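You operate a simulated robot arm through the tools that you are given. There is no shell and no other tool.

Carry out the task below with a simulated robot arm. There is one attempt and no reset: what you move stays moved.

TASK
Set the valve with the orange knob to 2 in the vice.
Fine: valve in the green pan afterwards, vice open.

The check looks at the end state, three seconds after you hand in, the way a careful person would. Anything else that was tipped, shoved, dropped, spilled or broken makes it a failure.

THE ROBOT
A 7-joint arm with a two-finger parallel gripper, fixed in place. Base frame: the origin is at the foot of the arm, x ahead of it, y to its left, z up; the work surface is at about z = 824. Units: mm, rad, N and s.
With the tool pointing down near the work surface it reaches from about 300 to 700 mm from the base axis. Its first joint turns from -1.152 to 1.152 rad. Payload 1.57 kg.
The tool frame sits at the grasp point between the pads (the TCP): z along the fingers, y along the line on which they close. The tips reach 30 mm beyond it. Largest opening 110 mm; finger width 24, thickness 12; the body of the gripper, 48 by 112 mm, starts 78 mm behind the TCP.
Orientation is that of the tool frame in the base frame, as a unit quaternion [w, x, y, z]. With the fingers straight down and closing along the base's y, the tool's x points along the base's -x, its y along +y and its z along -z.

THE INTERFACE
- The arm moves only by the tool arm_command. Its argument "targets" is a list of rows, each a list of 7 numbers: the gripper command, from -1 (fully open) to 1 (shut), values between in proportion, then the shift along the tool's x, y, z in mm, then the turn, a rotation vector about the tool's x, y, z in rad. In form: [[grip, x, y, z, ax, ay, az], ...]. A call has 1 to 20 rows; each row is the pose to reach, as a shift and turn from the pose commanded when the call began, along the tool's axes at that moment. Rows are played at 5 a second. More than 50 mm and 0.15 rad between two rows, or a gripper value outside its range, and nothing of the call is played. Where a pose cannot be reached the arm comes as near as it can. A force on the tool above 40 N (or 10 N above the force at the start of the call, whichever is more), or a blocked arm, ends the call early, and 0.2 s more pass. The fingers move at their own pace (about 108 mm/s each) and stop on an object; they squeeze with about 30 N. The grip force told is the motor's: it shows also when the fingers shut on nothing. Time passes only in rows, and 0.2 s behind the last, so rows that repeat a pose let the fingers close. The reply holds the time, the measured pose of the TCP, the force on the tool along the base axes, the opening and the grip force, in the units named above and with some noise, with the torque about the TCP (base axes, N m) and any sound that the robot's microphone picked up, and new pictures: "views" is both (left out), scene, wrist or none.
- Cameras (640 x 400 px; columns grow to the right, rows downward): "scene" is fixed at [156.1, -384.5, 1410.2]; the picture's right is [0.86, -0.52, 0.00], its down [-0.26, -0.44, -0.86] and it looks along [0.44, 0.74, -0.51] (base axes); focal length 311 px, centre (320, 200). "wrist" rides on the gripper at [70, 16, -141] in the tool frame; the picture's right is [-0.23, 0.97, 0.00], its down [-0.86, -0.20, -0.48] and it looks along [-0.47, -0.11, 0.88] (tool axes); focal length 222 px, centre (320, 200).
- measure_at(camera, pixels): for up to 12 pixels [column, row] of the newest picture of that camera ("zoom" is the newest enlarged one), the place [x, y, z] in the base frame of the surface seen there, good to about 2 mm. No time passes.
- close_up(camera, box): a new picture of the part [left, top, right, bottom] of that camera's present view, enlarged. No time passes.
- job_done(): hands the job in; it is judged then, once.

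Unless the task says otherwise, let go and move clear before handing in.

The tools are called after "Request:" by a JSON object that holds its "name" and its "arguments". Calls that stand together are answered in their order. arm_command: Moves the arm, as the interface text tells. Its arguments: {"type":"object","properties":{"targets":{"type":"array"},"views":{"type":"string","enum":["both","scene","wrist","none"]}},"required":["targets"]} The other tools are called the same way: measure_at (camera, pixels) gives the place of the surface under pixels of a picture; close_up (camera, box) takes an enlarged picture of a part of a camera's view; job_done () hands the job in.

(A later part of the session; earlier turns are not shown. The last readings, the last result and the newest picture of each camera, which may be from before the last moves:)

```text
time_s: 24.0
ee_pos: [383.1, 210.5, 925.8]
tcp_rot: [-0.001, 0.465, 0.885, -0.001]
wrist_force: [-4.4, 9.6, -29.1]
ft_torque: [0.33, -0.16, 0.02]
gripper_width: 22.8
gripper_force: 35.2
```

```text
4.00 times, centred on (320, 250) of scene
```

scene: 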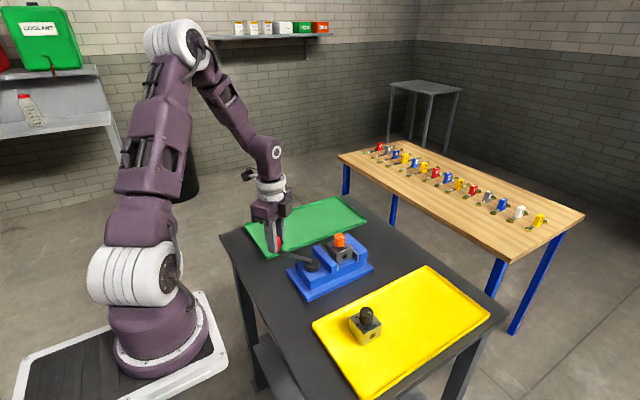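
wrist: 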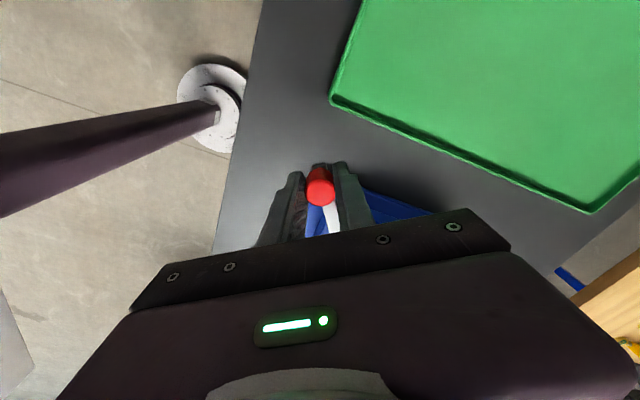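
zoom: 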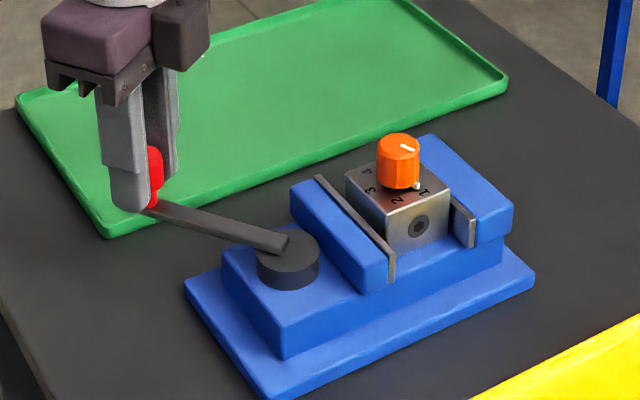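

Counter-clockwise closes the vice: the jaw edge has crept toward the valve in the zoom. The vertical load comes from my tight grip, so I'll loosen the fingers to a cage of about 28 mm and continue the swing with that.

Request:
{"name": "arm_command", "arguments": {"targets": [[0.5, 0, 0, 0, 0, 0, 0], [0.5, 0, 0, 0, 0, 0, 0], [0.5, -0.5, -10.1, 0, 0, 0, -0.1], [0.5, -2, -20.1, 0, 0, 0, -0.2], [0.5, -4.5, -29.9, 0, 0, 0, -0.3], [0.5, -8, -39.3, 0, 0, 0, -0.4], [0.5, -12.4, -48.4, 0, 0, 0, -0.5], [0.5, -17.6, -57, 0, 0, 0, -0.6], [0.5, -17.6, -57, 0, 0, 0, -0.6]]}}

Request:
{"name": "close_up", "arguments": {"camera": "scene", "box": [250, 200, 390, 300]}}

```text
time_s: 26.0
ee_pos: [347.4, 164.7, 926.4]
tcp_rot: [-0.001, 0.183, 0.983, -0.001]
wrist_force: [3.2, 3.9, -2.0]
ft_torque: [0.02, -0.05, -0.03]
gripper_width: 31.1
gripper_force: 2.9
```

scene: 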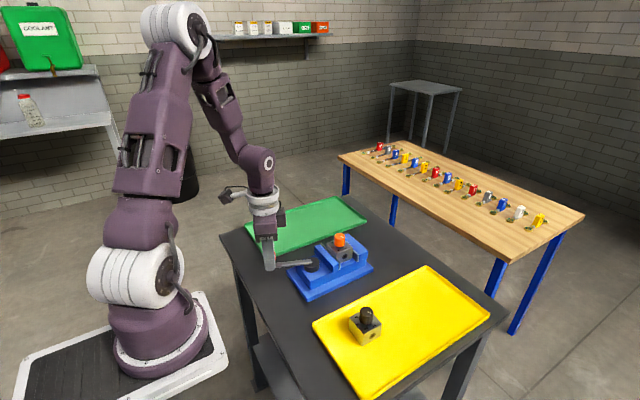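
wrist: 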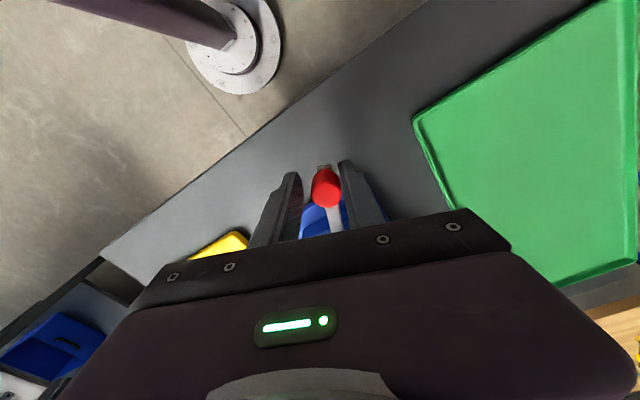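

```text
4.00 times, centred on (320, 250) of scene
```

zoom: 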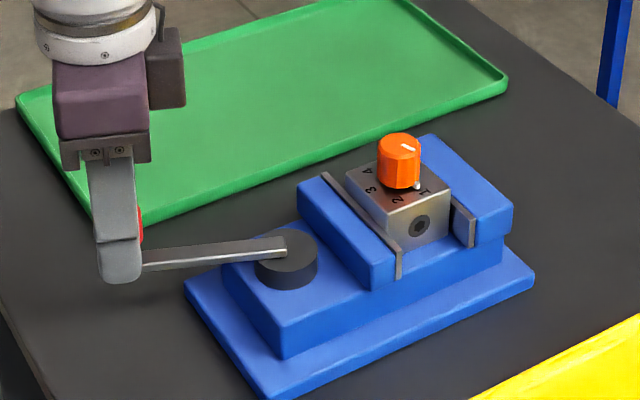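

The cage works and loads are only a few N. The jaw keeps closing, so I'll swing another 0.5 rad in the same way.

Request:
{"name": "arm_command", "arguments": {"targets": [[0.5, -0.5, -10.1, 0, 0, 0, -0.1], [0.5, -2, -20.1, 0, 0, 0, -0.2], [0.5, -4.5, -29.9, 0, 0, 0, -0.3], [0.5, -8, -39.3, 0, 0, 0, -0.4], [0.5, -12.4, -48.4, 0, 0, 0, -0.5], [0.5, -12.4, -48.4, 0, 0, 0, -0.5]]}}

Request:
{"name": "close_up", "arguments": {"camera": "scene", "box": [250, 200, 390, 300]}}

```text
time_s: 27.1
ee_pos: [343.6, 128.5, 929.3]
tcp_rot: [0.007, -0.04, 0.999, 0.006]
wrist_force: [-7.1, 34.3, -9.6]
ft_torque: [-0.15, -0.36, 0.3]
gripper_width: 58.2
gripper_force: 17.0
stopped in row 5: the force on the tool passed its limit at 43 N (the readings are from after the stop); the commanded pose is now the measured one
```

scene: 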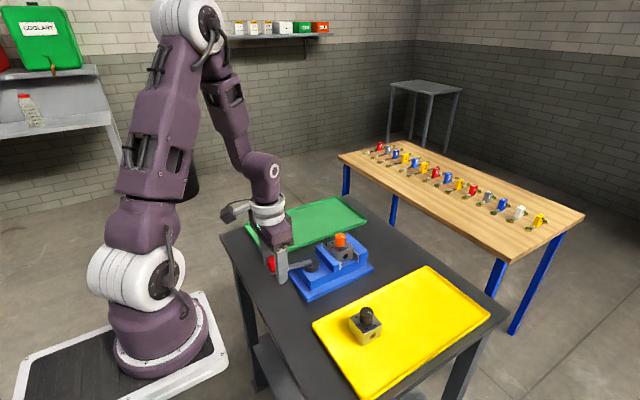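
wrist: 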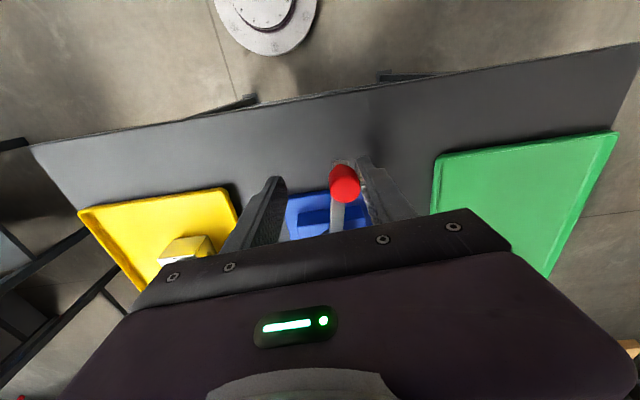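

```text
4.00 times, centred on (320, 250) of scene
```

zoom: 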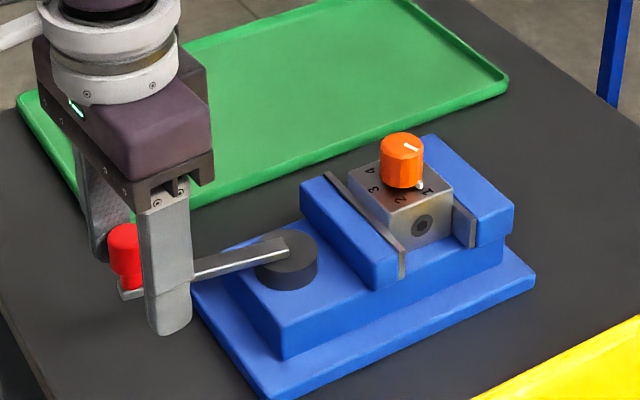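

The lever now resists: 43 N tripped the limit and the fingers were pushed apart to 58 mm. I'll check where the jaw and the lever grip are.

Request:
{"name": "measure_at", "arguments": {"camera": "zoom", "pixels": [[400, 255], [404, 260], [330, 178], [470, 232], [455, 210], [120, 240], [127, 230], [450, 195], [385, 218], [410, 245], [352, 170], [402, 140]]}}

Request:
{"name": "close_up", "arguments": {"camera": "scene", "box": [310, 220, 380, 280]}}

```text
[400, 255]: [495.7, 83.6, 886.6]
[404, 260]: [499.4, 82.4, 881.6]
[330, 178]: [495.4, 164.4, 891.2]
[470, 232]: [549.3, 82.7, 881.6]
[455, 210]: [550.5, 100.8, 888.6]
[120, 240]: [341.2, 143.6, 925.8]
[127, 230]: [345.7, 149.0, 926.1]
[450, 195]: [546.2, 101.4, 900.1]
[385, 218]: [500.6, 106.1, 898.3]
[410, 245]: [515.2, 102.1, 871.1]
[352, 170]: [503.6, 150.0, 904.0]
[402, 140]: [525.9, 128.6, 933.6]
```

```text
6.67 times, centred on (345, 250) of scene
```

zoom: 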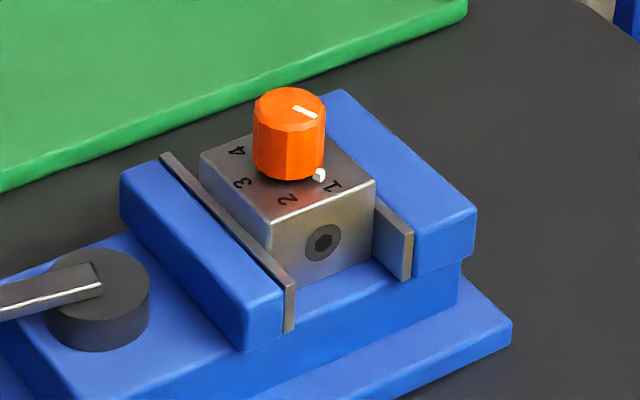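

The jaw face is at x≈500 and the valve fills 500–550 against the fixed jaw, so it looks clamped. I'll open the fingers and re-centre on the grip to take the push off, then see whether the lever stays put.

Request:
{"name": "arm_command", "arguments": {"targets": [[0, 0, 4, 0, 0, 0, 0], [-0.3, 0, 10, 0, 0, 0, 0], [-0.5, 0, 16, 0, 0, 0, 0], [-0.5, 0, 16, 0, 0, 0, 0], [-0.5, 0, 16, -10, 0, 0, 0], [-0.5, 0, 16, -30, 0, 0, 0], [-0.5, 0, 16, -55, 0, 0, 0], [-0.5, 0, 16, -80, 0, 0, 0], [-0.5, 0, 16, -80, 0, 0, 0]]}}

Request:
{"name": "close_up", "arguments": {"camera": "scene", "box": [250, 200, 390, 300]}}

```text
time_s: 29.1
ee_pos: [342.8, 138.0, 1010.3]
tcp_rot: [0.005, -0.035, 0.999, 0.004]
wrist_force: [0.0, -0.3, -0.5]
ft_torque: [-0.01, -0.01, 0.03]
gripper_width: 82.6
gripper_force: 0.0
```

scene: 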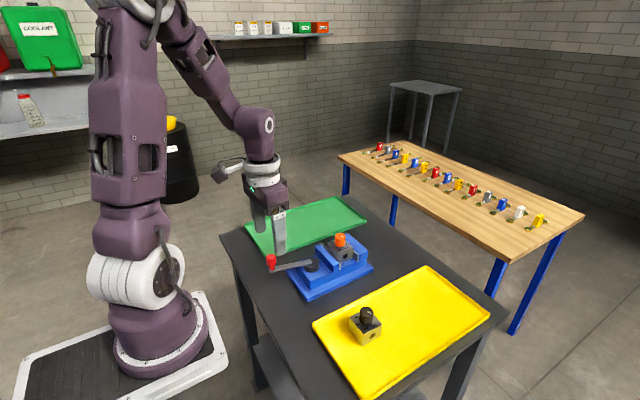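
wrist: 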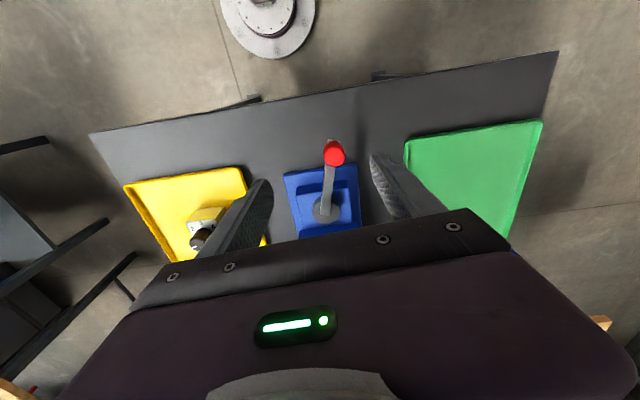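

```text
4.00 times, centred on (320, 250) of scene
```

zoom: 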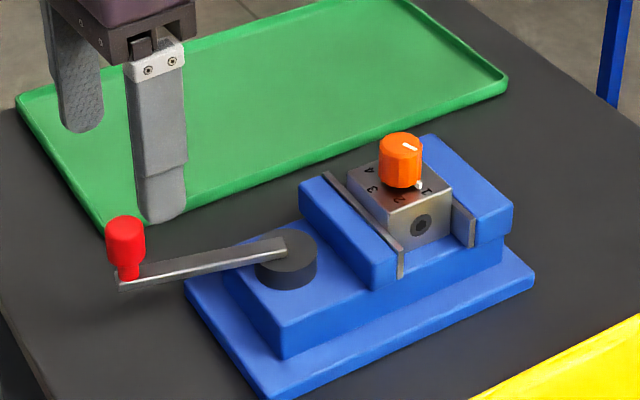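

Request:
{"name": "measure_at", "arguments": {"camera": "zoom", "pixels": [[125, 222], [125, 245], [400, 255], [404, 262], [455, 210], [470, 232], [385, 220], [450, 200], [390, 235], [333, 178]]}}

Request:
{"name": "measure_at", "arguments": {"camera": "wrist", "pixels": [[334, 153], [325, 153], [343, 153], [334, 145], [334, 162], [329, 190]]}}

Request:
{"name": "close_up", "arguments": {"camera": "scene", "box": [325, 225, 380, 275]}}

```text
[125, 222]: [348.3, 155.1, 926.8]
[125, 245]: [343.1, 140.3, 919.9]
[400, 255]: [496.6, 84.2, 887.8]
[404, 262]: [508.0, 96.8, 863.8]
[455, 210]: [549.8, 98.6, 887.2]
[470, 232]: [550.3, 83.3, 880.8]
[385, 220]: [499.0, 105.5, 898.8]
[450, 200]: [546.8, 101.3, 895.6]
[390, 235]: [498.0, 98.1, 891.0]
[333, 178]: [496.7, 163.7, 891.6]
```

```text
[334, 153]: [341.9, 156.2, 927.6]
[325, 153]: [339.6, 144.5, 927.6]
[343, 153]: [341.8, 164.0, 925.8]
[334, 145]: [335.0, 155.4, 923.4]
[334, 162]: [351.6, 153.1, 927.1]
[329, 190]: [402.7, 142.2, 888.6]
```

```text
8.00 times, centred on (352, 250) of scene
```

zoom: 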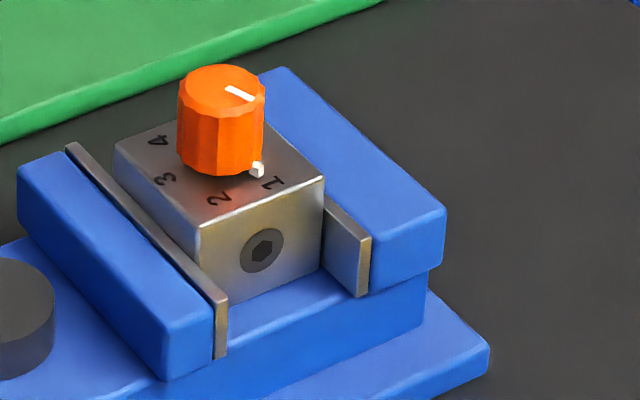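

The lever sprang back slightly and now holds at about 75° of swing. The valve sits square against both jaw plates. I'll move over the orange knob at z≈1010 and level the tool.

Request:
{"name": "arm_command", "arguments": {"targets": [[-0.5, -30, -3.8, 0.3, 0.001, 0.002, 0.012], [-0.5, -60, -7.6, 0.6, 0.003, 0.003, 0.024], [-0.5, -90, -11.4, 0.9, 0.004, 0.005, 0.036], [-0.5, -120, -15.1, 1.2, 0.005, 0.007, 0.048], [-0.5, -151, -18.9, 1.5, 0.007, 0.008, 0.06], [-0.5, -181, -22.7, 1.7, 0.008, 0.01, 0.07], [-0.5, -181, -22.7, 1.7, 0.008, 0.01, 0.07]]}}

Request:
{"name": "close_up", "arguments": {"camera": "wrist", "box": [270, 100, 370, 200]}}

```text
time_s: 30.7
ee_pos: [522.1, 126.9, 1008.9]
tcp_rot: [0.0, 0.0, 1.0, 0.0]
wrist_force: [-1.1, 0.3, 0.7]
ft_torque: [0.0, -0.02, -0.03]
gripper_width: 82.4
gripper_force: 0.1
```

scene: 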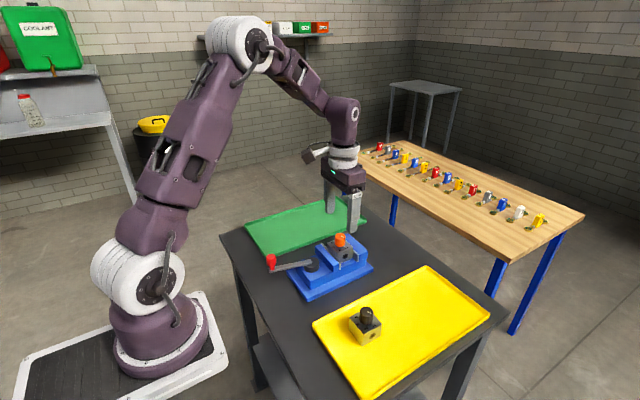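
wrist: 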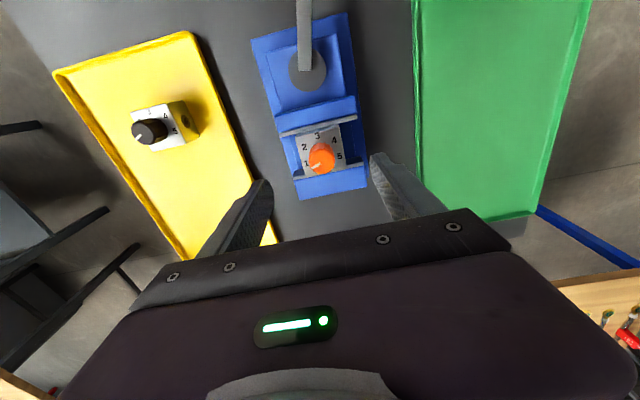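

```text
4.00 times, centred on (320, 150) of wrist
```

zoom: 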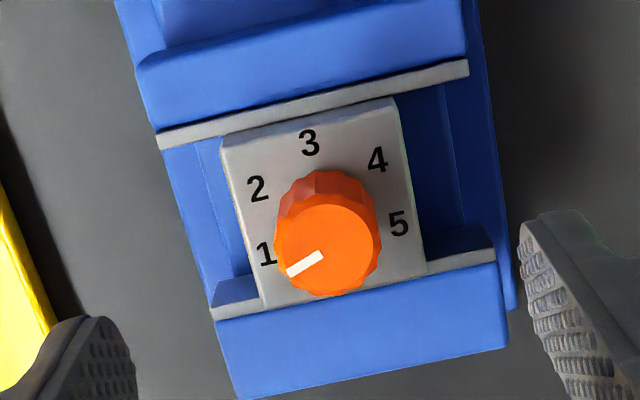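

Request:
{"name": "measure_at", "arguments": {"camera": "zoom", "pixels": [[327, 244], [278, 244], [376, 244], [327, 198], [327, 290], [305, 264], [265, 254], [257, 188], [309, 143], [376, 159], [397, 223], [290, 272]]}}

Request:
{"name": "measure_at", "arguments": {"camera": "zoom", "pixels": [[225, 142], [393, 100], [265, 300], [425, 265], [200, 130], [440, 74], [300, 320], [480, 258], [290, 122], [360, 105], [320, 262], [292, 268]]}}

```text
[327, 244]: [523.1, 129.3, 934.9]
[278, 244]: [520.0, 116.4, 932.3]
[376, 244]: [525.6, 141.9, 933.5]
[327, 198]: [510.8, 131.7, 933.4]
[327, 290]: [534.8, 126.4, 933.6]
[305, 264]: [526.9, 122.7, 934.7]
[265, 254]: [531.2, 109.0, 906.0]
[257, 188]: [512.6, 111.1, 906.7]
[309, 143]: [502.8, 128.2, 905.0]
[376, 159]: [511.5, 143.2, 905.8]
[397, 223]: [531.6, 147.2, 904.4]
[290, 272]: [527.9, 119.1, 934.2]
```

```text
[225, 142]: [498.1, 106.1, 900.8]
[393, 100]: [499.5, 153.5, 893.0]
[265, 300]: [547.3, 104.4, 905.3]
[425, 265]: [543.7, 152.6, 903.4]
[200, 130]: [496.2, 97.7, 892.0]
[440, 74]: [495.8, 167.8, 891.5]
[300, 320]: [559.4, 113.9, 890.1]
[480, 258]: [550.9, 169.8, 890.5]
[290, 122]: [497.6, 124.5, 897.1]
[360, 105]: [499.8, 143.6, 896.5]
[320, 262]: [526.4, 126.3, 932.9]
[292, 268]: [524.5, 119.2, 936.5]
```

The valve sits flush and parallel between the jaws, with its knob centre at about (523, 129) and top at 934. I'll descend around the knob, keeping the tips about 8 mm above the body top so they clear the pointer nub.

Request:
{"name": "arm_command", "arguments": {"targets": [[-0.2, -1.1, 1.9, 10, 0, 0, 0], [-0.2, -1.1, 1.9, 30, 0, 0, 0], [-0.2, -1.1, 1.9, 50, 0, 0, 0], [-0.2, -1.1, 1.9, 60, 0, 0, 0], [-0.2, -1.1, 1.9, 65, 0, 0, 0], [-0.2, -1.1, 1.9, 65, 0, 0, 0]]}}

Request:
{"name": "close_up", "arguments": {"camera": "scene", "box": [290, 190, 400, 290]}}

```text
time_s: 32.1
ee_pos: [524.7, 130.1, 944.3]
tcp_rot: [0.0, 0.0, 1.0, 0.0]
wrist_force: [-0.3, -0.5, -0.5]
ft_torque: [0.01, 0.05, -0.02]
gripper_width: 66.2
gripper_force: 0.1
```

scene: 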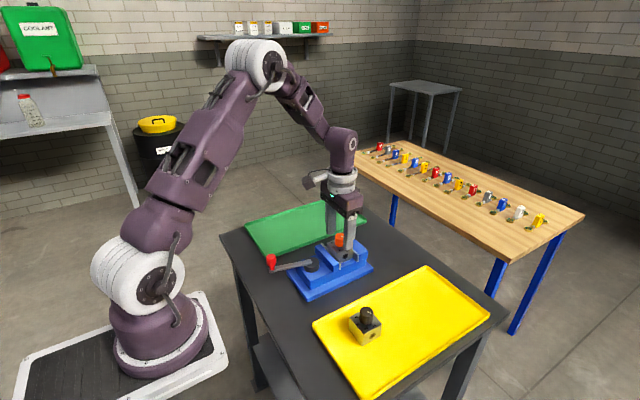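
wrist: 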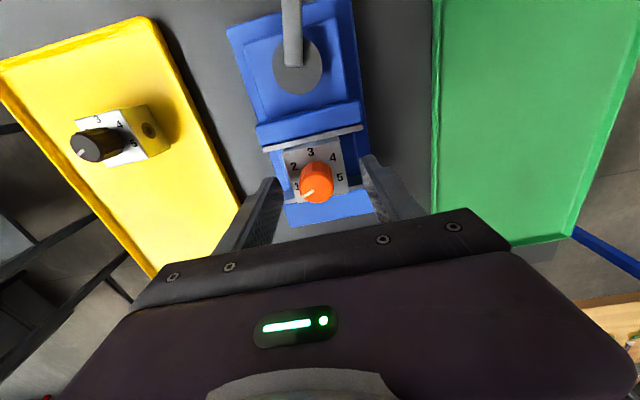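

```text
4.00 times, centred on (345, 240) of scene
```

zoom: 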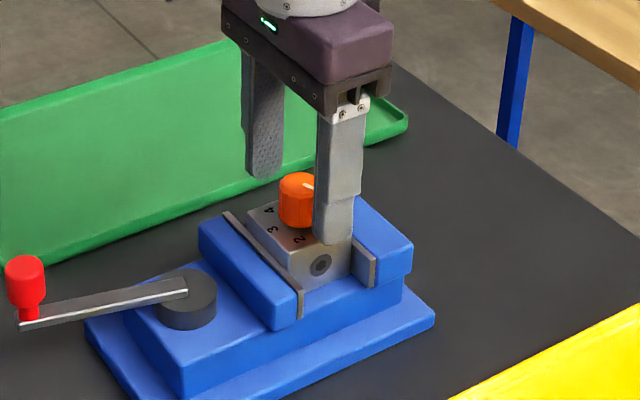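

I'll close on the knob.

Request:
{"name": "arm_command", "arguments": {"targets": [[0.2, 0, 0, 0, 0, 0, 0], [0.4, 0, 0, 0, 0, 0, 0], [0.55, 0, 0, 0, 0, 0, 0], [0.8, 0, 0, 0, 0, 0, 0], [0.8, 0, 0, 0, 0, 0, 0]]}}

Request:
{"name": "close_up", "arguments": {"camera": "scene", "box": [310, 210, 390, 280]}}

```text
time_s: 33.3
ee_pos: [524.7, 128.8, 943.7]
tcp_rot: [0.0, -0.001, 1.0, -0.002]
wrist_force: [-0.4, -26.0, 1.2]
ft_torque: [-1.09, 0.07, -0.06]
gripper_width: 26.3
gripper_force: 30.3
```

scene: 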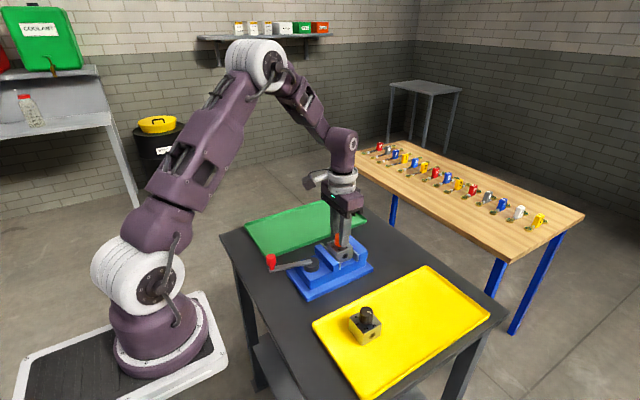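
wrist: 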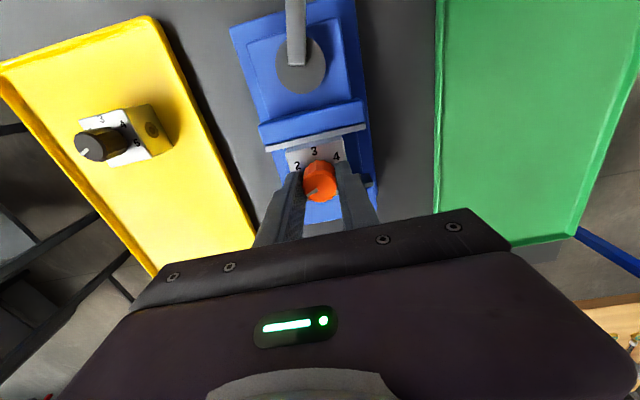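

```text
5.71 times, centred on (350, 245) of scene
```

zoom: 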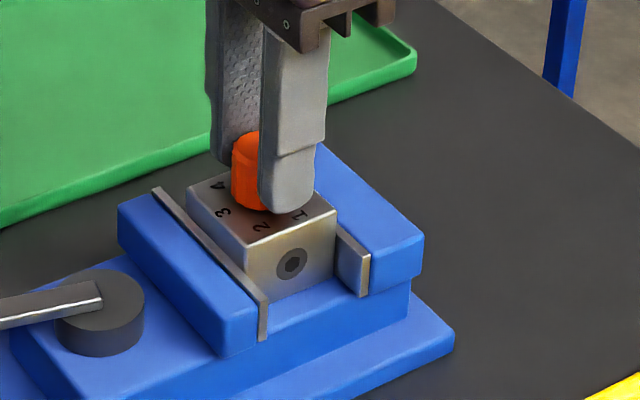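

The knob is gripped (26 mm), and the valve resists a 26 N sideways load without moving, so it's firmly clamped. I'll shift about 1 mm to remove that load before turning.

Request:
{"name": "arm_command", "arguments": {"targets": [[0.8, 0, -0.6, 0, 0, 0, 0], [0.8, 0, -1.2, 0, 0, 0, 0], [0.8, 0, -1.2, 0, 0, 0, 0]], "views": "none"}}

```text
time_s: 34.1
ee_pos: [524.5, 128.8, 943.9]
tcp_rot: [-0.001, 0.0, 1.0, -0.001]
wrist_force: [0.5, -27.4, 1.8]
ft_torque: [-1.22, 0.17, -0.08]
gripper_width: 26.3
gripper_force: 29.9
```

The net force is unchanged, which suggests only one finger is pressing fully at this grip setting. I'll command the grip fully shut so both press equally, and shift 1 mm more.

Request:
{"name": "arm_command", "arguments": {"targets": [[1, 0, 0, 0, 0, 0, 0], [1, 0, -0.5, 0, 0, 0, 0], [1, 0, -1, 0, 0, 0, 0], [1, 0, -1, 0, 0, 0, 0]], "views": "none"}}

```text
time_s: 35.1
ee_pos: [524.8, 128.8, 944.7]
tcp_rot: [0.0, 0.0, 1.0, 0.001]
wrist_force: [-2.0, -17.1, 4.7]
ft_torque: [-0.83, 0.12, -0.03]
gripper_width: 26.4
gripper_force: 30.0
```

The load is easing (27 → 17 N). I'll move another 1.7 mm the same way.

Request:
{"name": "arm_command", "arguments": {"targets": [[1, 0, -0.6, 0, 0, 0, 0], [1, 0, -1.2, 0, 0, 0, 0], [1, 0, -1.7, 0, 0, 0, 0], [1, 0, -1.7, 0, 0, 0, 0]], "views": "none"}}

```text
time_s: 36.1
ee_pos: [525.4, 129.3, 945.2]
tcp_rot: [0.002, -0.001, 1.0, 0.002]
wrist_force: [3.7, 1.5, 19.1]
ft_torque: [-0.19, -0.09, 0.06]
gripper_width: 26.2
gripper_force: 30.3
```

Sideways load is nearly gone, but about 19 N of vertical load has appeared. I'll ease up slightly, then start turning the knob clockwise (positive about tool z) in small steps.

Request:
{"name": "arm_command", "arguments": {"targets": [[1, 0, 0, -0.7, 0, 0, 0], [1, 0, 0, -1.4, 0, 0, 0], [1, 0, 0, -1.4, 0, 0, 0.05], [1, 0, 0, -1.4, 0, 0, 0.1], [1, 0, 0, -1.4, 0, 0, 0.15], [1, 0, 0, -1.4, 0, 0, 0.2], [1, 0, 0, -1.4, 0, 0, 0.2]]}}

Request:
{"name": "close_up", "arguments": {"camera": "wrist", "box": [270, 110, 370, 210]}}

```text
time_s: 37.7
ee_pos: [523.4, 129.0, 943.8]
tcp_rot: [-0.001, 0.101, 0.995, 0.0]
wrist_force: [7.7, 8.7, -7.0]
ft_torque: [0.58, -0.09, -0.01]
gripper_width: 26.5
gripper_force: 29.9
```

scene: 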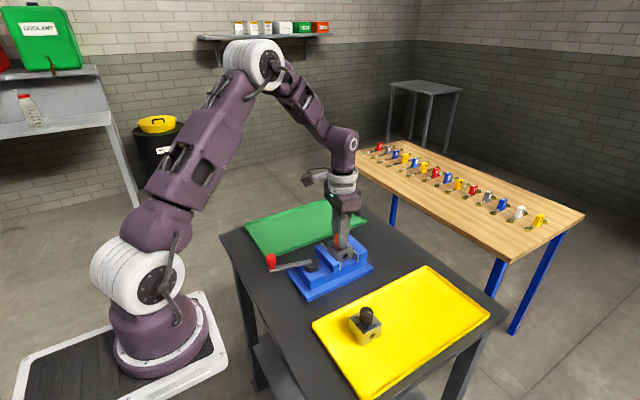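
wrist: 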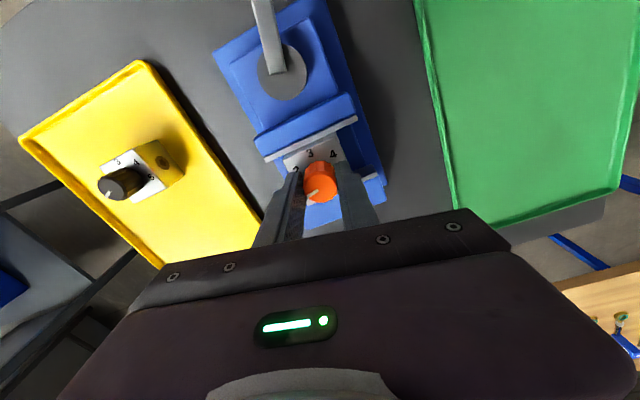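

```text
4.00 times, centred on (320, 160) of wrist
```

zoom: 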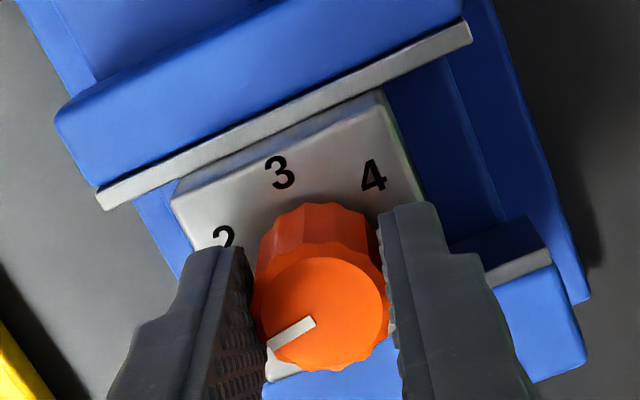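

The knob is turning with the fingers while the body stays square in the vice. I'll continue to about 0.6 rad in total and check the loads.

Request:
{"name": "arm_command", "arguments": {"targets": [[1, 0, 0, 0, 0, 0, 0.07], [1, 0, 0, 0, 0, 0, 0.14], [1, 0, 0, 0, 0, 0, 0.21], [1, 0, 0, 0, 0, 0, 0.28], [1, 0, 0, 0, 0, 0, 0.35], [1, 0, 0, 0, 0, 0, 0.4], [1, 0, 0, 0, 0, 0, 0.4]]}}

Request:
{"name": "close_up", "arguments": {"camera": "wrist", "box": [270, 110, 370, 210]}}

```text
time_s: 39.3
ee_pos: [523.6, 128.8, 946.0]
tcp_rot: [-0.001, 0.295, 0.955, 0.0]
wrist_force: [-4.4, 2.4, 1.4]
ft_torque: [0.15, 0.35, -0.01]
gripper_width: 26.4
gripper_force: 30.1
```

scene: 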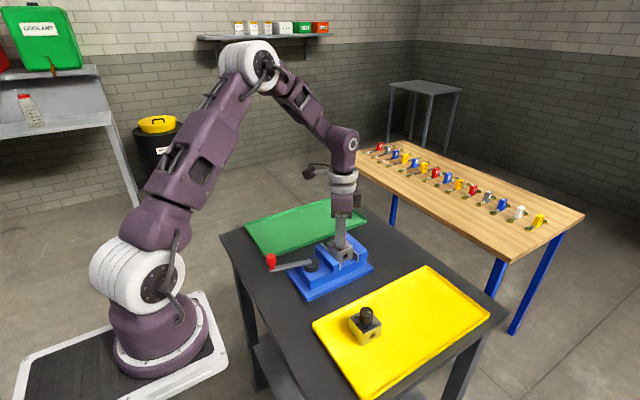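
wrist: 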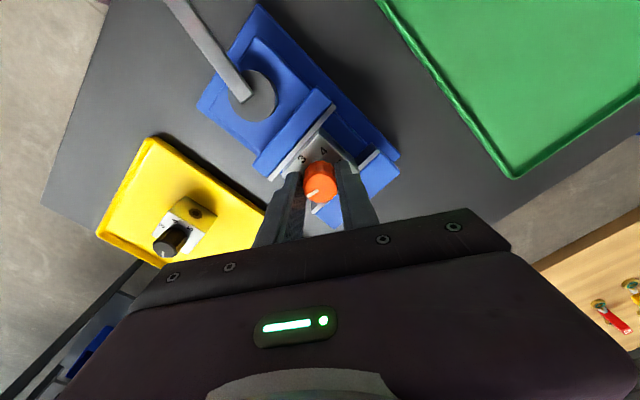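

```text
4.00 times, centred on (320, 160) of wrist
```

zoom: 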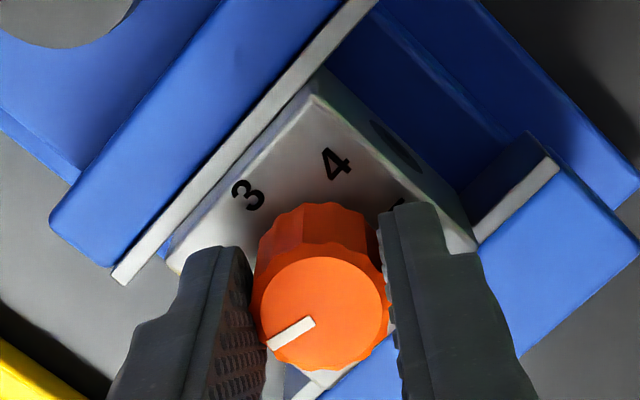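

The turn is 0.60 rad so far, loads are small and the body hasn't moved. I'll finish to about 0.97 rad.

Request:
{"name": "arm_command", "arguments": {"targets": [[1, 0, 0, 0, 0, 0, 0.07], [1, 0, 0, 0, 0, 0, 0.14], [1, 0, 0, 0, 0, 0, 0.21], [1, 0, 0, 0, 0, 0, 0.28], [1, 0, 0, 0, 0, 0, 0.34], [1, 0, 0, 0, 0, 0, 0.37], [1, 0, 0, 0, 0, 0, 0.37]]}}

Request:
{"name": "close_up", "arguments": {"camera": "scene", "box": [310, 210, 390, 280]}}

```text
time_s: 40.9
ee_pos: [524.7, 128.6, 943.6]
tcp_rot: [0.0, 0.467, 0.884, 0.0]
wrist_force: [-5.6, 3.9, -1.1]
ft_torque: [0.17, 0.33, -0.01]
gripper_width: 26.2
gripper_force: 29.7
```

scene: 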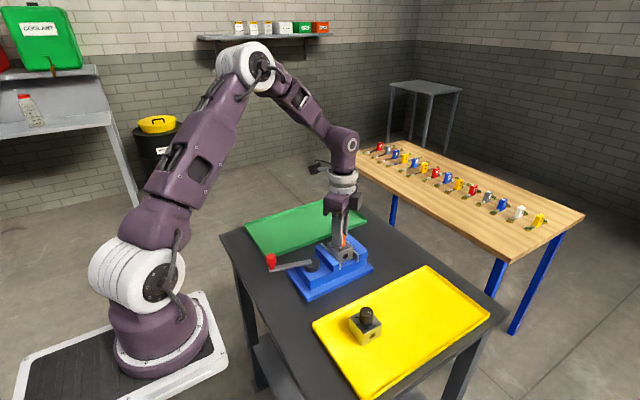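
wrist: 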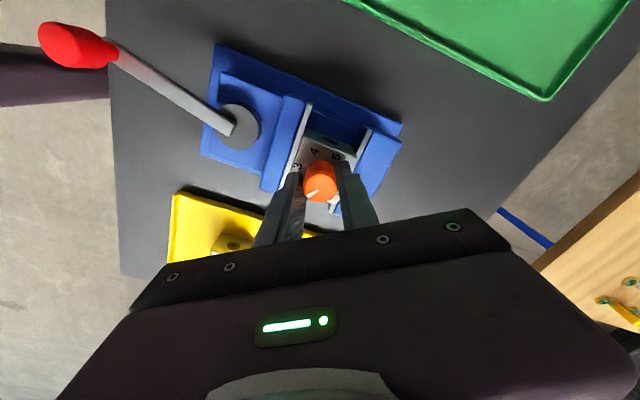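

```text
5.71 times, centred on (350, 245) of scene
```

zoom: 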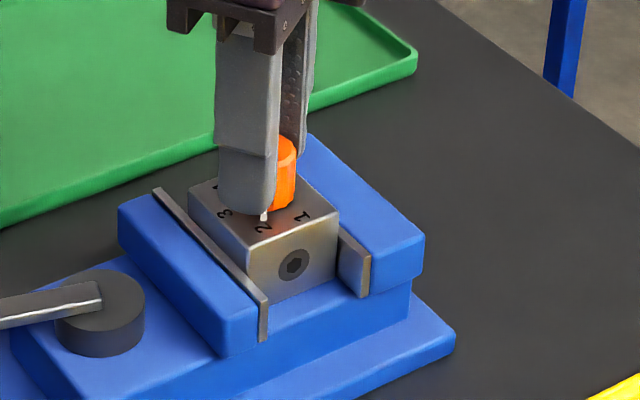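

The pointer nub at [263,217] in the zoom now sits right next to the 2 mark. I'll release the knob, raise clear, and verify from above.

Request:
{"name": "arm_command", "arguments": {"targets": [[0.4, 0, 0, 0, 0, 0, 0], [0.1, 0, 0, 0, 0, 0, 0], [-0.2, 0, 0, 0, 0, 0, 0], [-0.2, 0, 0, 0, 0, 0, 0], [-0.2, 0, 0, -20, 0, 0, 0], [-0.2, 0, 0, -45, 0, 0, 0], [-0.2, 0, 0, -65, 0, 0, 0], [-0.2, 0, 0, -65, 0, 0, 0]]}}

Request:
{"name": "close_up", "arguments": {"camera": "wrist", "box": [280, 110, 360, 190]}}

Request:
{"name": "close_up", "arguments": {"camera": "scene", "box": [320, 220, 380, 275]}}

```text
time_s: 42.7
ee_pos: [523.6, 128.2, 1009.0]
tcp_rot: [0.0, 0.465, 0.885, 0.0]
wrist_force: [1.0, -0.4, 0.9]
ft_torque: [0.02, 0.0, 0.01]
gripper_width: 66.0
gripper_force: 0.1
```

scene: 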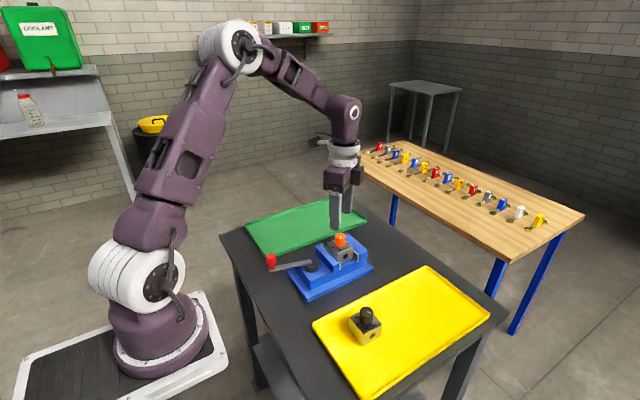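
wrist: 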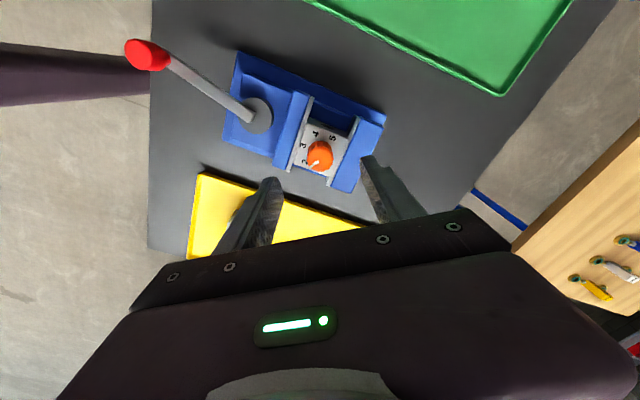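

```text
5.00 times, centred on (320, 150) of wrist
```

zoom: 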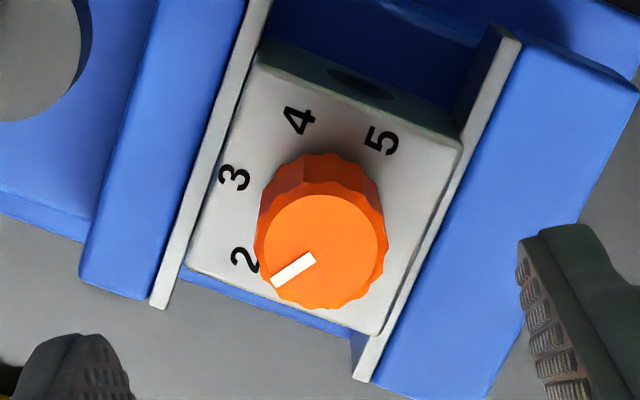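

```text
7.27 times, centred on (350, 248) of scene
```

zoom: 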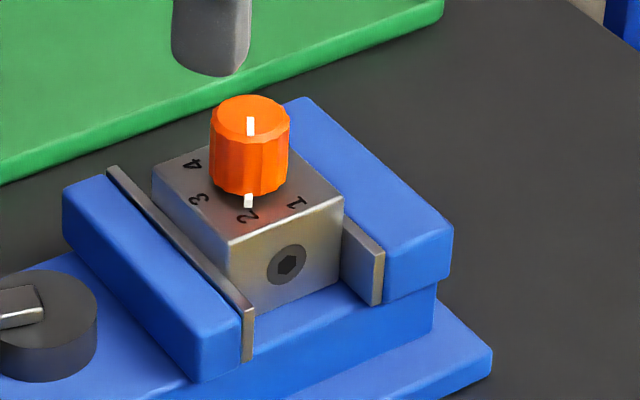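

Request:
{"name": "measure_at", "arguments": {"camera": "zoom", "pixels": [[248, 201], [247, 216], [297, 203], [200, 198], [192, 164], [250, 128], [250, 112], [250, 100], [230, 240], [342, 197], [153, 172]]}}

Request:
{"name": "measure_at", "arguments": {"camera": "wrist", "pixels": [[321.2, 158], [314, 163.5], [318, 160.5], [304.8, 161.5], [302.8, 145.4], [315.8, 134.2], [332.4, 138], [321.2, 149], [321.2, 170]]}}

```text
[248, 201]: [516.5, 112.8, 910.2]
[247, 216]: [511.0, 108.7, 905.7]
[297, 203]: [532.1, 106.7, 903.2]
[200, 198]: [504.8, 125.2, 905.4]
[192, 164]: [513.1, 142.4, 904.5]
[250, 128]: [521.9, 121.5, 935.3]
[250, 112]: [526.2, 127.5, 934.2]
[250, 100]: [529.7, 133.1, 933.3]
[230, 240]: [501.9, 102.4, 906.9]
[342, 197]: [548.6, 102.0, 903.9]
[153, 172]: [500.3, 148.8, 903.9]
```

```text
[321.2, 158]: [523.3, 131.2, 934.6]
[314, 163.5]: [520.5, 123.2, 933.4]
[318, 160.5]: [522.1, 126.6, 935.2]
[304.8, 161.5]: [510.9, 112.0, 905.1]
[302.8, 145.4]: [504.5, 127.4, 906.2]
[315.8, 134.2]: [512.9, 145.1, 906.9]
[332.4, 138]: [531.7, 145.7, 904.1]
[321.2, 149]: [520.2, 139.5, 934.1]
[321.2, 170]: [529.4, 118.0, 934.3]
```

The pointer now lies on 2: the white line, the nub [248,201] and the numeral [247,216] are in line, and the 0.97 rad turn matches the mark spacing. Next I'll open the vice, moving back over the lever grip at about (344, 154) with a matching yaw.

Request:
{"name": "arm_command", "arguments": {"targets": [[-0.2, 17.7, -19.1, 0, 0, 0, -0.1], [-0.2, 35.3, -38.3, 0, 0, 0, -0.2], [-0.2, 53, -57.4, 0, 0, 0, -0.3], [-0.2, 70.7, -76.6, 0, 0, 0, -0.4], [-0.2, 88.4, -95.7, 0, 0, 0, -0.5], [-0.2, 106, -114.9, 0, 0, 0, -0.6], [-0.2, 123.7, -134, 0, 0, 0, -0.7], [-0.2, 123.7, -134, 0, 0, 0, -0.7]]}}

Request:
{"name": "close_up", "arguments": {"camera": "wrist", "box": [280, 110, 380, 230]}}

```text
time_s: 44.5
ee_pos: [345.5, 152.7, 1013.4]
tcp_rot: [0.0, 0.133, 0.991, -0.001]
wrist_force: [-0.4, -0.2, 0.1]
ft_torque: [-0.03, -0.02, -0.01]
gripper_width: 66.0
gripper_force: 0.1
```

scene: 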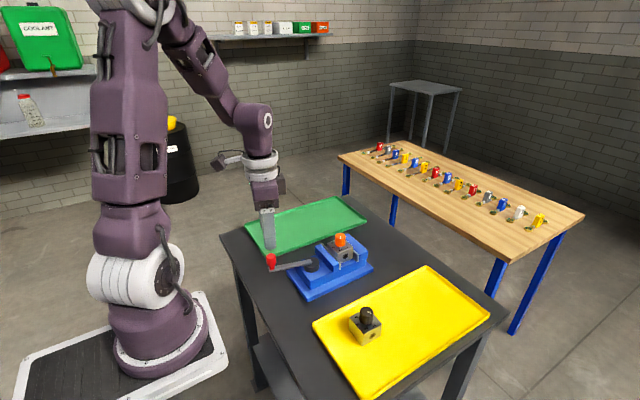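
wrist: 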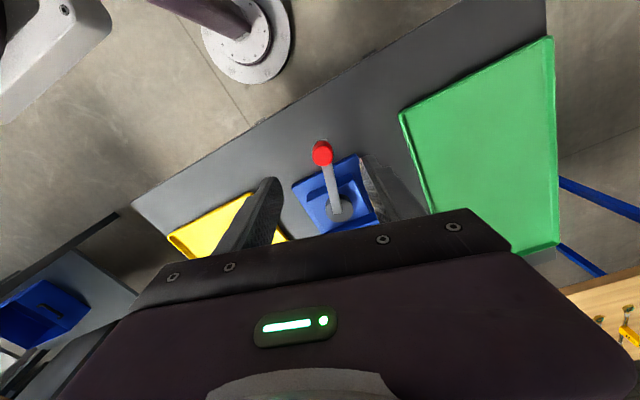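

```text
3.33 times, centred on (330, 170) of wrist
```

zoom: 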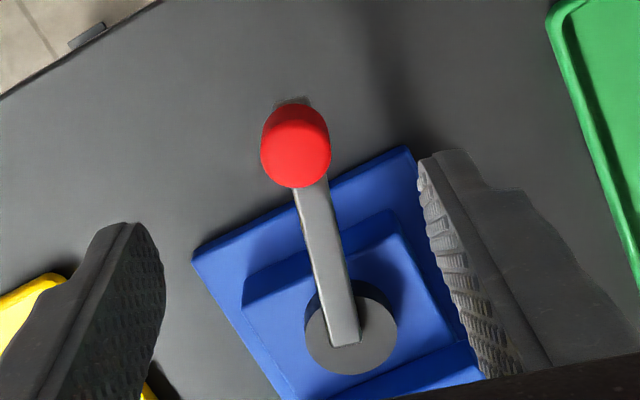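

Request:
{"name": "measure_at", "arguments": {"camera": "zoom", "pixels": [[296, 146], [265, 146], [328, 146], [296, 112], [296, 182], [320, 220], [340, 320], [345, 335], [305, 130], [290, 160]]}}

```text
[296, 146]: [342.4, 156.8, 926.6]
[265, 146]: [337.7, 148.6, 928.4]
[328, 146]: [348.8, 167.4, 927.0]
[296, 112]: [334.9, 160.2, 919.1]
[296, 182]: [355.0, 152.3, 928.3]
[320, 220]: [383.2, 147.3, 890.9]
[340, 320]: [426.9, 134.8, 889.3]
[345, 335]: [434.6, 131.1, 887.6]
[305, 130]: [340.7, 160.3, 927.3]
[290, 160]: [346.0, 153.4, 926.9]
```

The lever grip is at about (343.5, 156.5). I'll descend around it and close to a loose cage of about 28 mm.

Request:
{"name": "arm_command", "arguments": {"targets": [[-0.2, 2.8, 2.8, 10, 0, 0, 0], [-0.2, 2.8, 2.8, 35, 0, 0, 0], [-0.2, 2.8, 2.8, 60, 0, 0, 0], [-0.2, 2.8, 2.8, 78, 0, 0, 0], [-0.2, 2.8, 2.8, 86, 0, 0, 0], [-0.2, 2.8, 2.8, 86, 0, 0, 0], [0.2, 2.8, 2.8, 86, 0, 0, 0], [0.5, 2.8, 2.8, 86, 0, 0, 0], [0.5, 2.8, 2.8, 86, 0, 0, 0]]}}

Request:
{"name": "close_up", "arguments": {"camera": "scene", "box": [240, 200, 380, 300]}}

```text
time_s: 46.5
ee_pos: [341.7, 155.0, 924.7]
tcp_rot: [0.0, 0.134, 0.991, 0.0]
wrist_force: [0.5, 0.4, -0.3]
ft_torque: [0.05, -0.02, -0.04]
gripper_width: 27.6
gripper_force: 0.0
```

scene: 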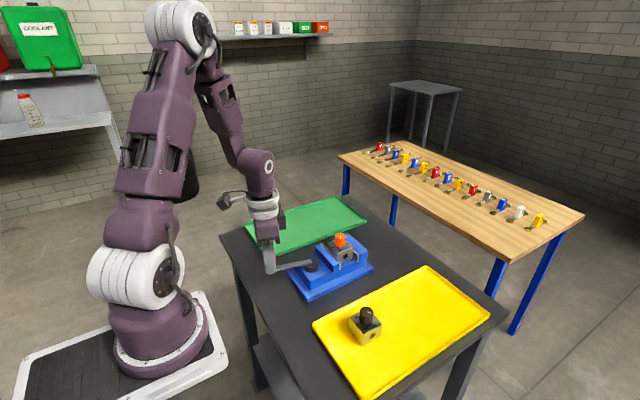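
wrist: 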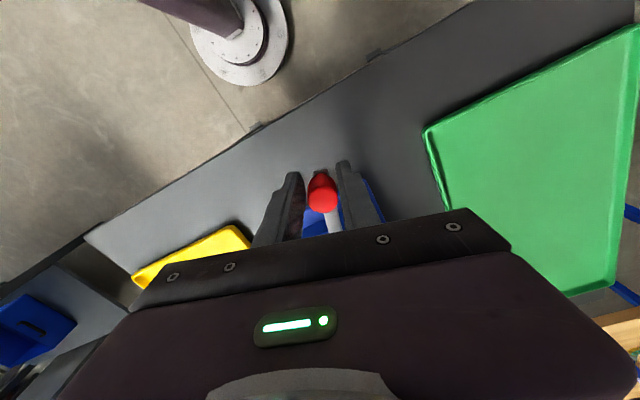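

```text
4.00 times, centred on (310, 250) of scene
```

zoom: 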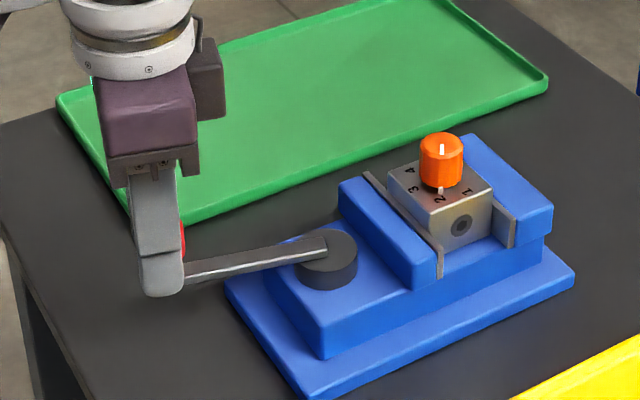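

Caged with no load. I'll swing the lever back clockwise by 0.5 rad and check the forces.

Request:
{"name": "arm_command", "arguments": {"targets": [[0.5, -0.5, 10.1, 0, 0, 0, 0.1], [0.5, -2, 20.1, 0, 0, 0, 0.2], [0.5, -4.5, 29.9, 0, 0, 0, 0.3], [0.5, -8, 39.3, 0, 0, 0, 0.4], [0.5, -12.4, 48.4, 0, 0, 0, 0.5], [0.5, -12.4, 48.4, 0, 0, 0, 0.5]]}}

Request:
{"name": "close_up", "arguments": {"camera": "scene", "box": [240, 200, 380, 300]}}

```text
time_s: 47.9
ee_pos: [366.2, 200.8, 924.1]
tcp_rot: [0.0, 0.375, 0.927, 0.0]
wrist_force: [-3.2, -2.1, 1.6]
ft_torque: [-0.06, 0.03, -0.06]
gripper_width: 31.3
gripper_force: 2.1
```

scene: 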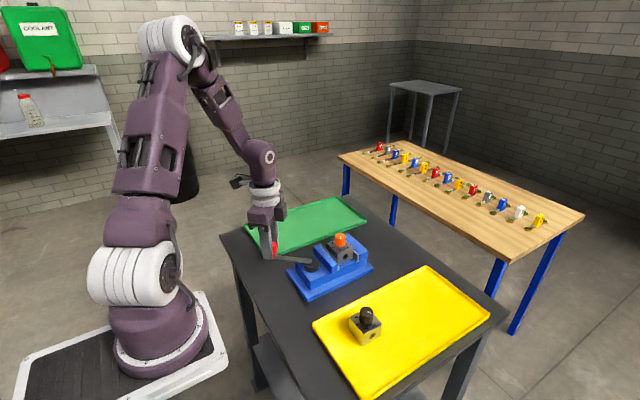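
wrist: 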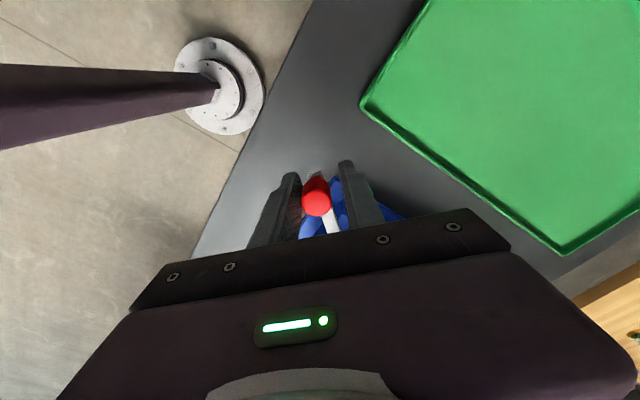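

```text
4.00 times, centred on (310, 250) of scene
```

zoom: 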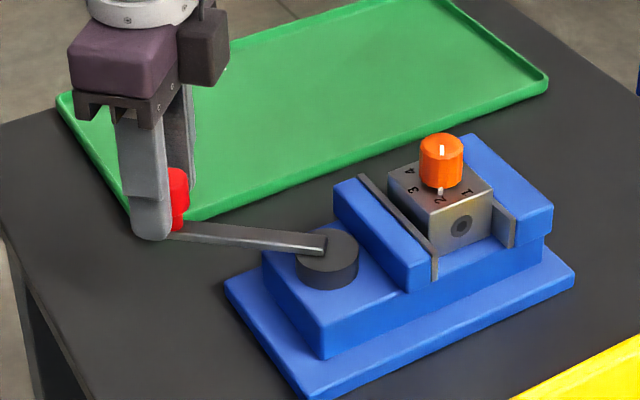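

The jaw is retracting with light loads. I'll continue the clockwise swing the remaining 0.8 rad or so, back to the starting lever position.

Request:
{"name": "arm_command", "arguments": {"targets": [[0.5, -0.9, 10.1, 0, 0, 0, 0.1], [0.5, -2.8, 20.1, 0, 0, 0, 0.2], [0.5, -5.7, 29.9, 0, 0, 0, 0.3], [0.5, -9.6, 39.3, 0, 0, 0, 0.4], [0.5, -14.4, 48.4, 0, 0, 0, 0.5], [0.5, -20, 57, 0, 0, 0, 0.6], [0.5, -26.5, 65.1, 0, 0, 0, 0.7], [0.5, -33.6, 72.5, 0, 0, 0, 0.8], [0.5, -33.6, 72.5, 0, 0, 0, 0.8]]}}

Request:
{"name": "close_up", "arguments": {"camera": "scene", "box": [240, 200, 380, 300]}}

```text
time_s: 49.9
ee_pos: [441.7, 231.1, 925.0]
tcp_rot: [0.0, 0.707, 0.708, 0.0]
wrist_force: [-4.0, 0.9, -0.3]
ft_torque: [0.07, 0.06, -0.04]
gripper_width: 31.3
gripper_force: 2.0
```

scene: 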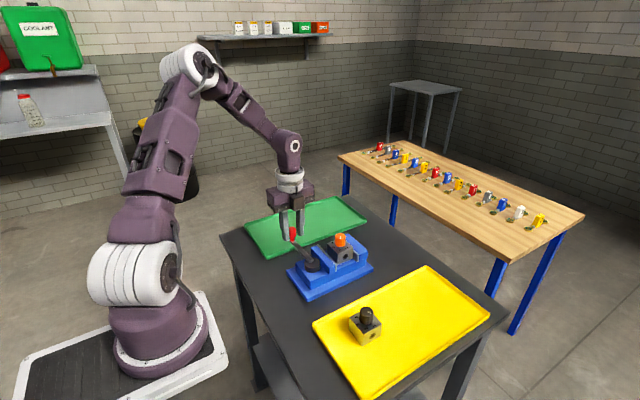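
wrist: 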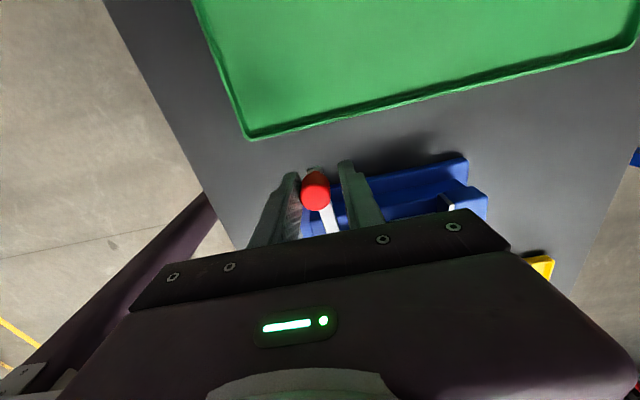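

```text
4.00 times, centred on (310, 250) of scene
```

zoom: 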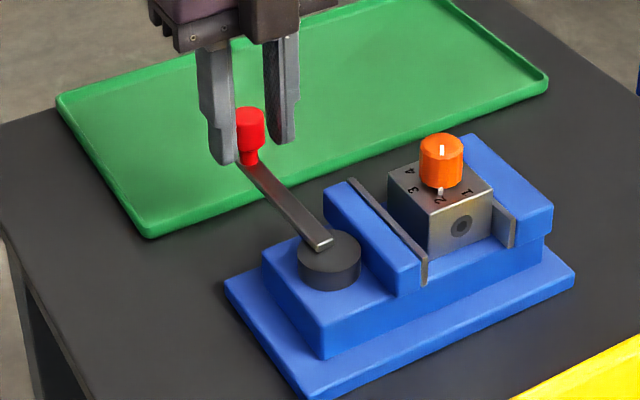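

The jaw has cleared the valve. The lever is within a few mm of its starting angle, so I'll push the last 4 mm, then open and lift off.

Request:
{"name": "arm_command", "arguments": {"targets": [[0.5, 0, 2, 0, 0, 0, 0.02], [0.5, -0.1, 4, 0, 0, 0, 0.04], [0.5, -0.1, 4, 0, 0, 0, 0.04], [0.2, -0.1, 2, 0, 0, 0, 0.02], [-0.1, 0, 0, 0, 0, 0, 0], [-0.2, 0, 0, 0, 0, 0, 0], [-0.2, 0, 0, -20, 0, 0, 0], [-0.2, 0, 0, -50, 0, 0, 0], [-0.2, 0, 0, -85, 0, 0, 0], [-0.2, 0, 0, -85, 0, 0, 0]]}}

Request:
{"name": "close_up", "arguments": {"camera": "scene", "box": [250, 200, 390, 300]}}

```text
time_s: 52.1
ee_pos: [442.5, 228.2, 1008.4]
tcp_rot: [0.001, 0.707, 0.707, 0.0]
wrist_force: [0.1, -0.4, -0.1]
ft_torque: [-0.01, -0.01, 0.01]
gripper_width: 65.8
gripper_force: 0.1
```

scene: 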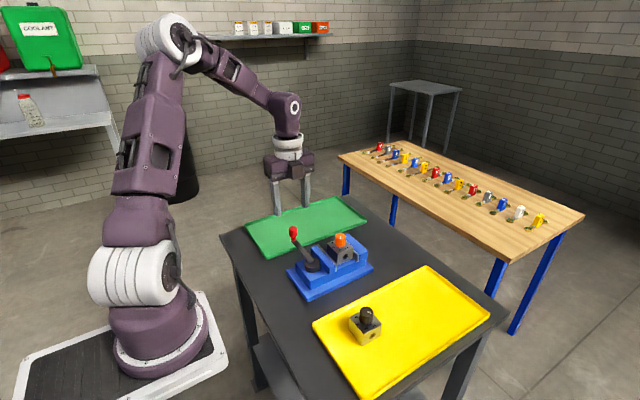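
wrist: 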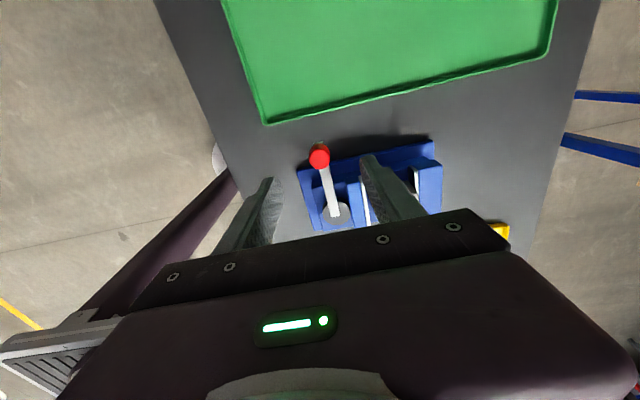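

```text
4.00 times, centred on (320, 250) of scene
```

zoom: 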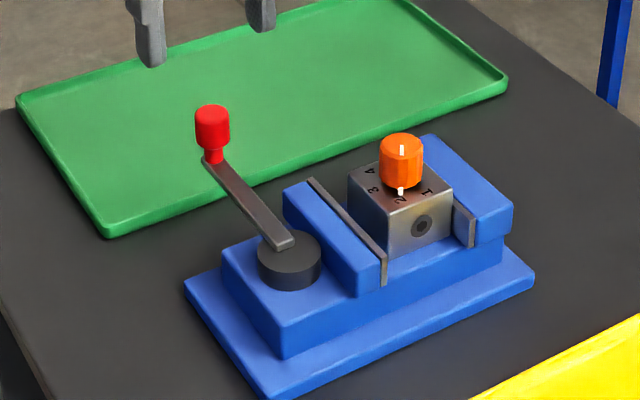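

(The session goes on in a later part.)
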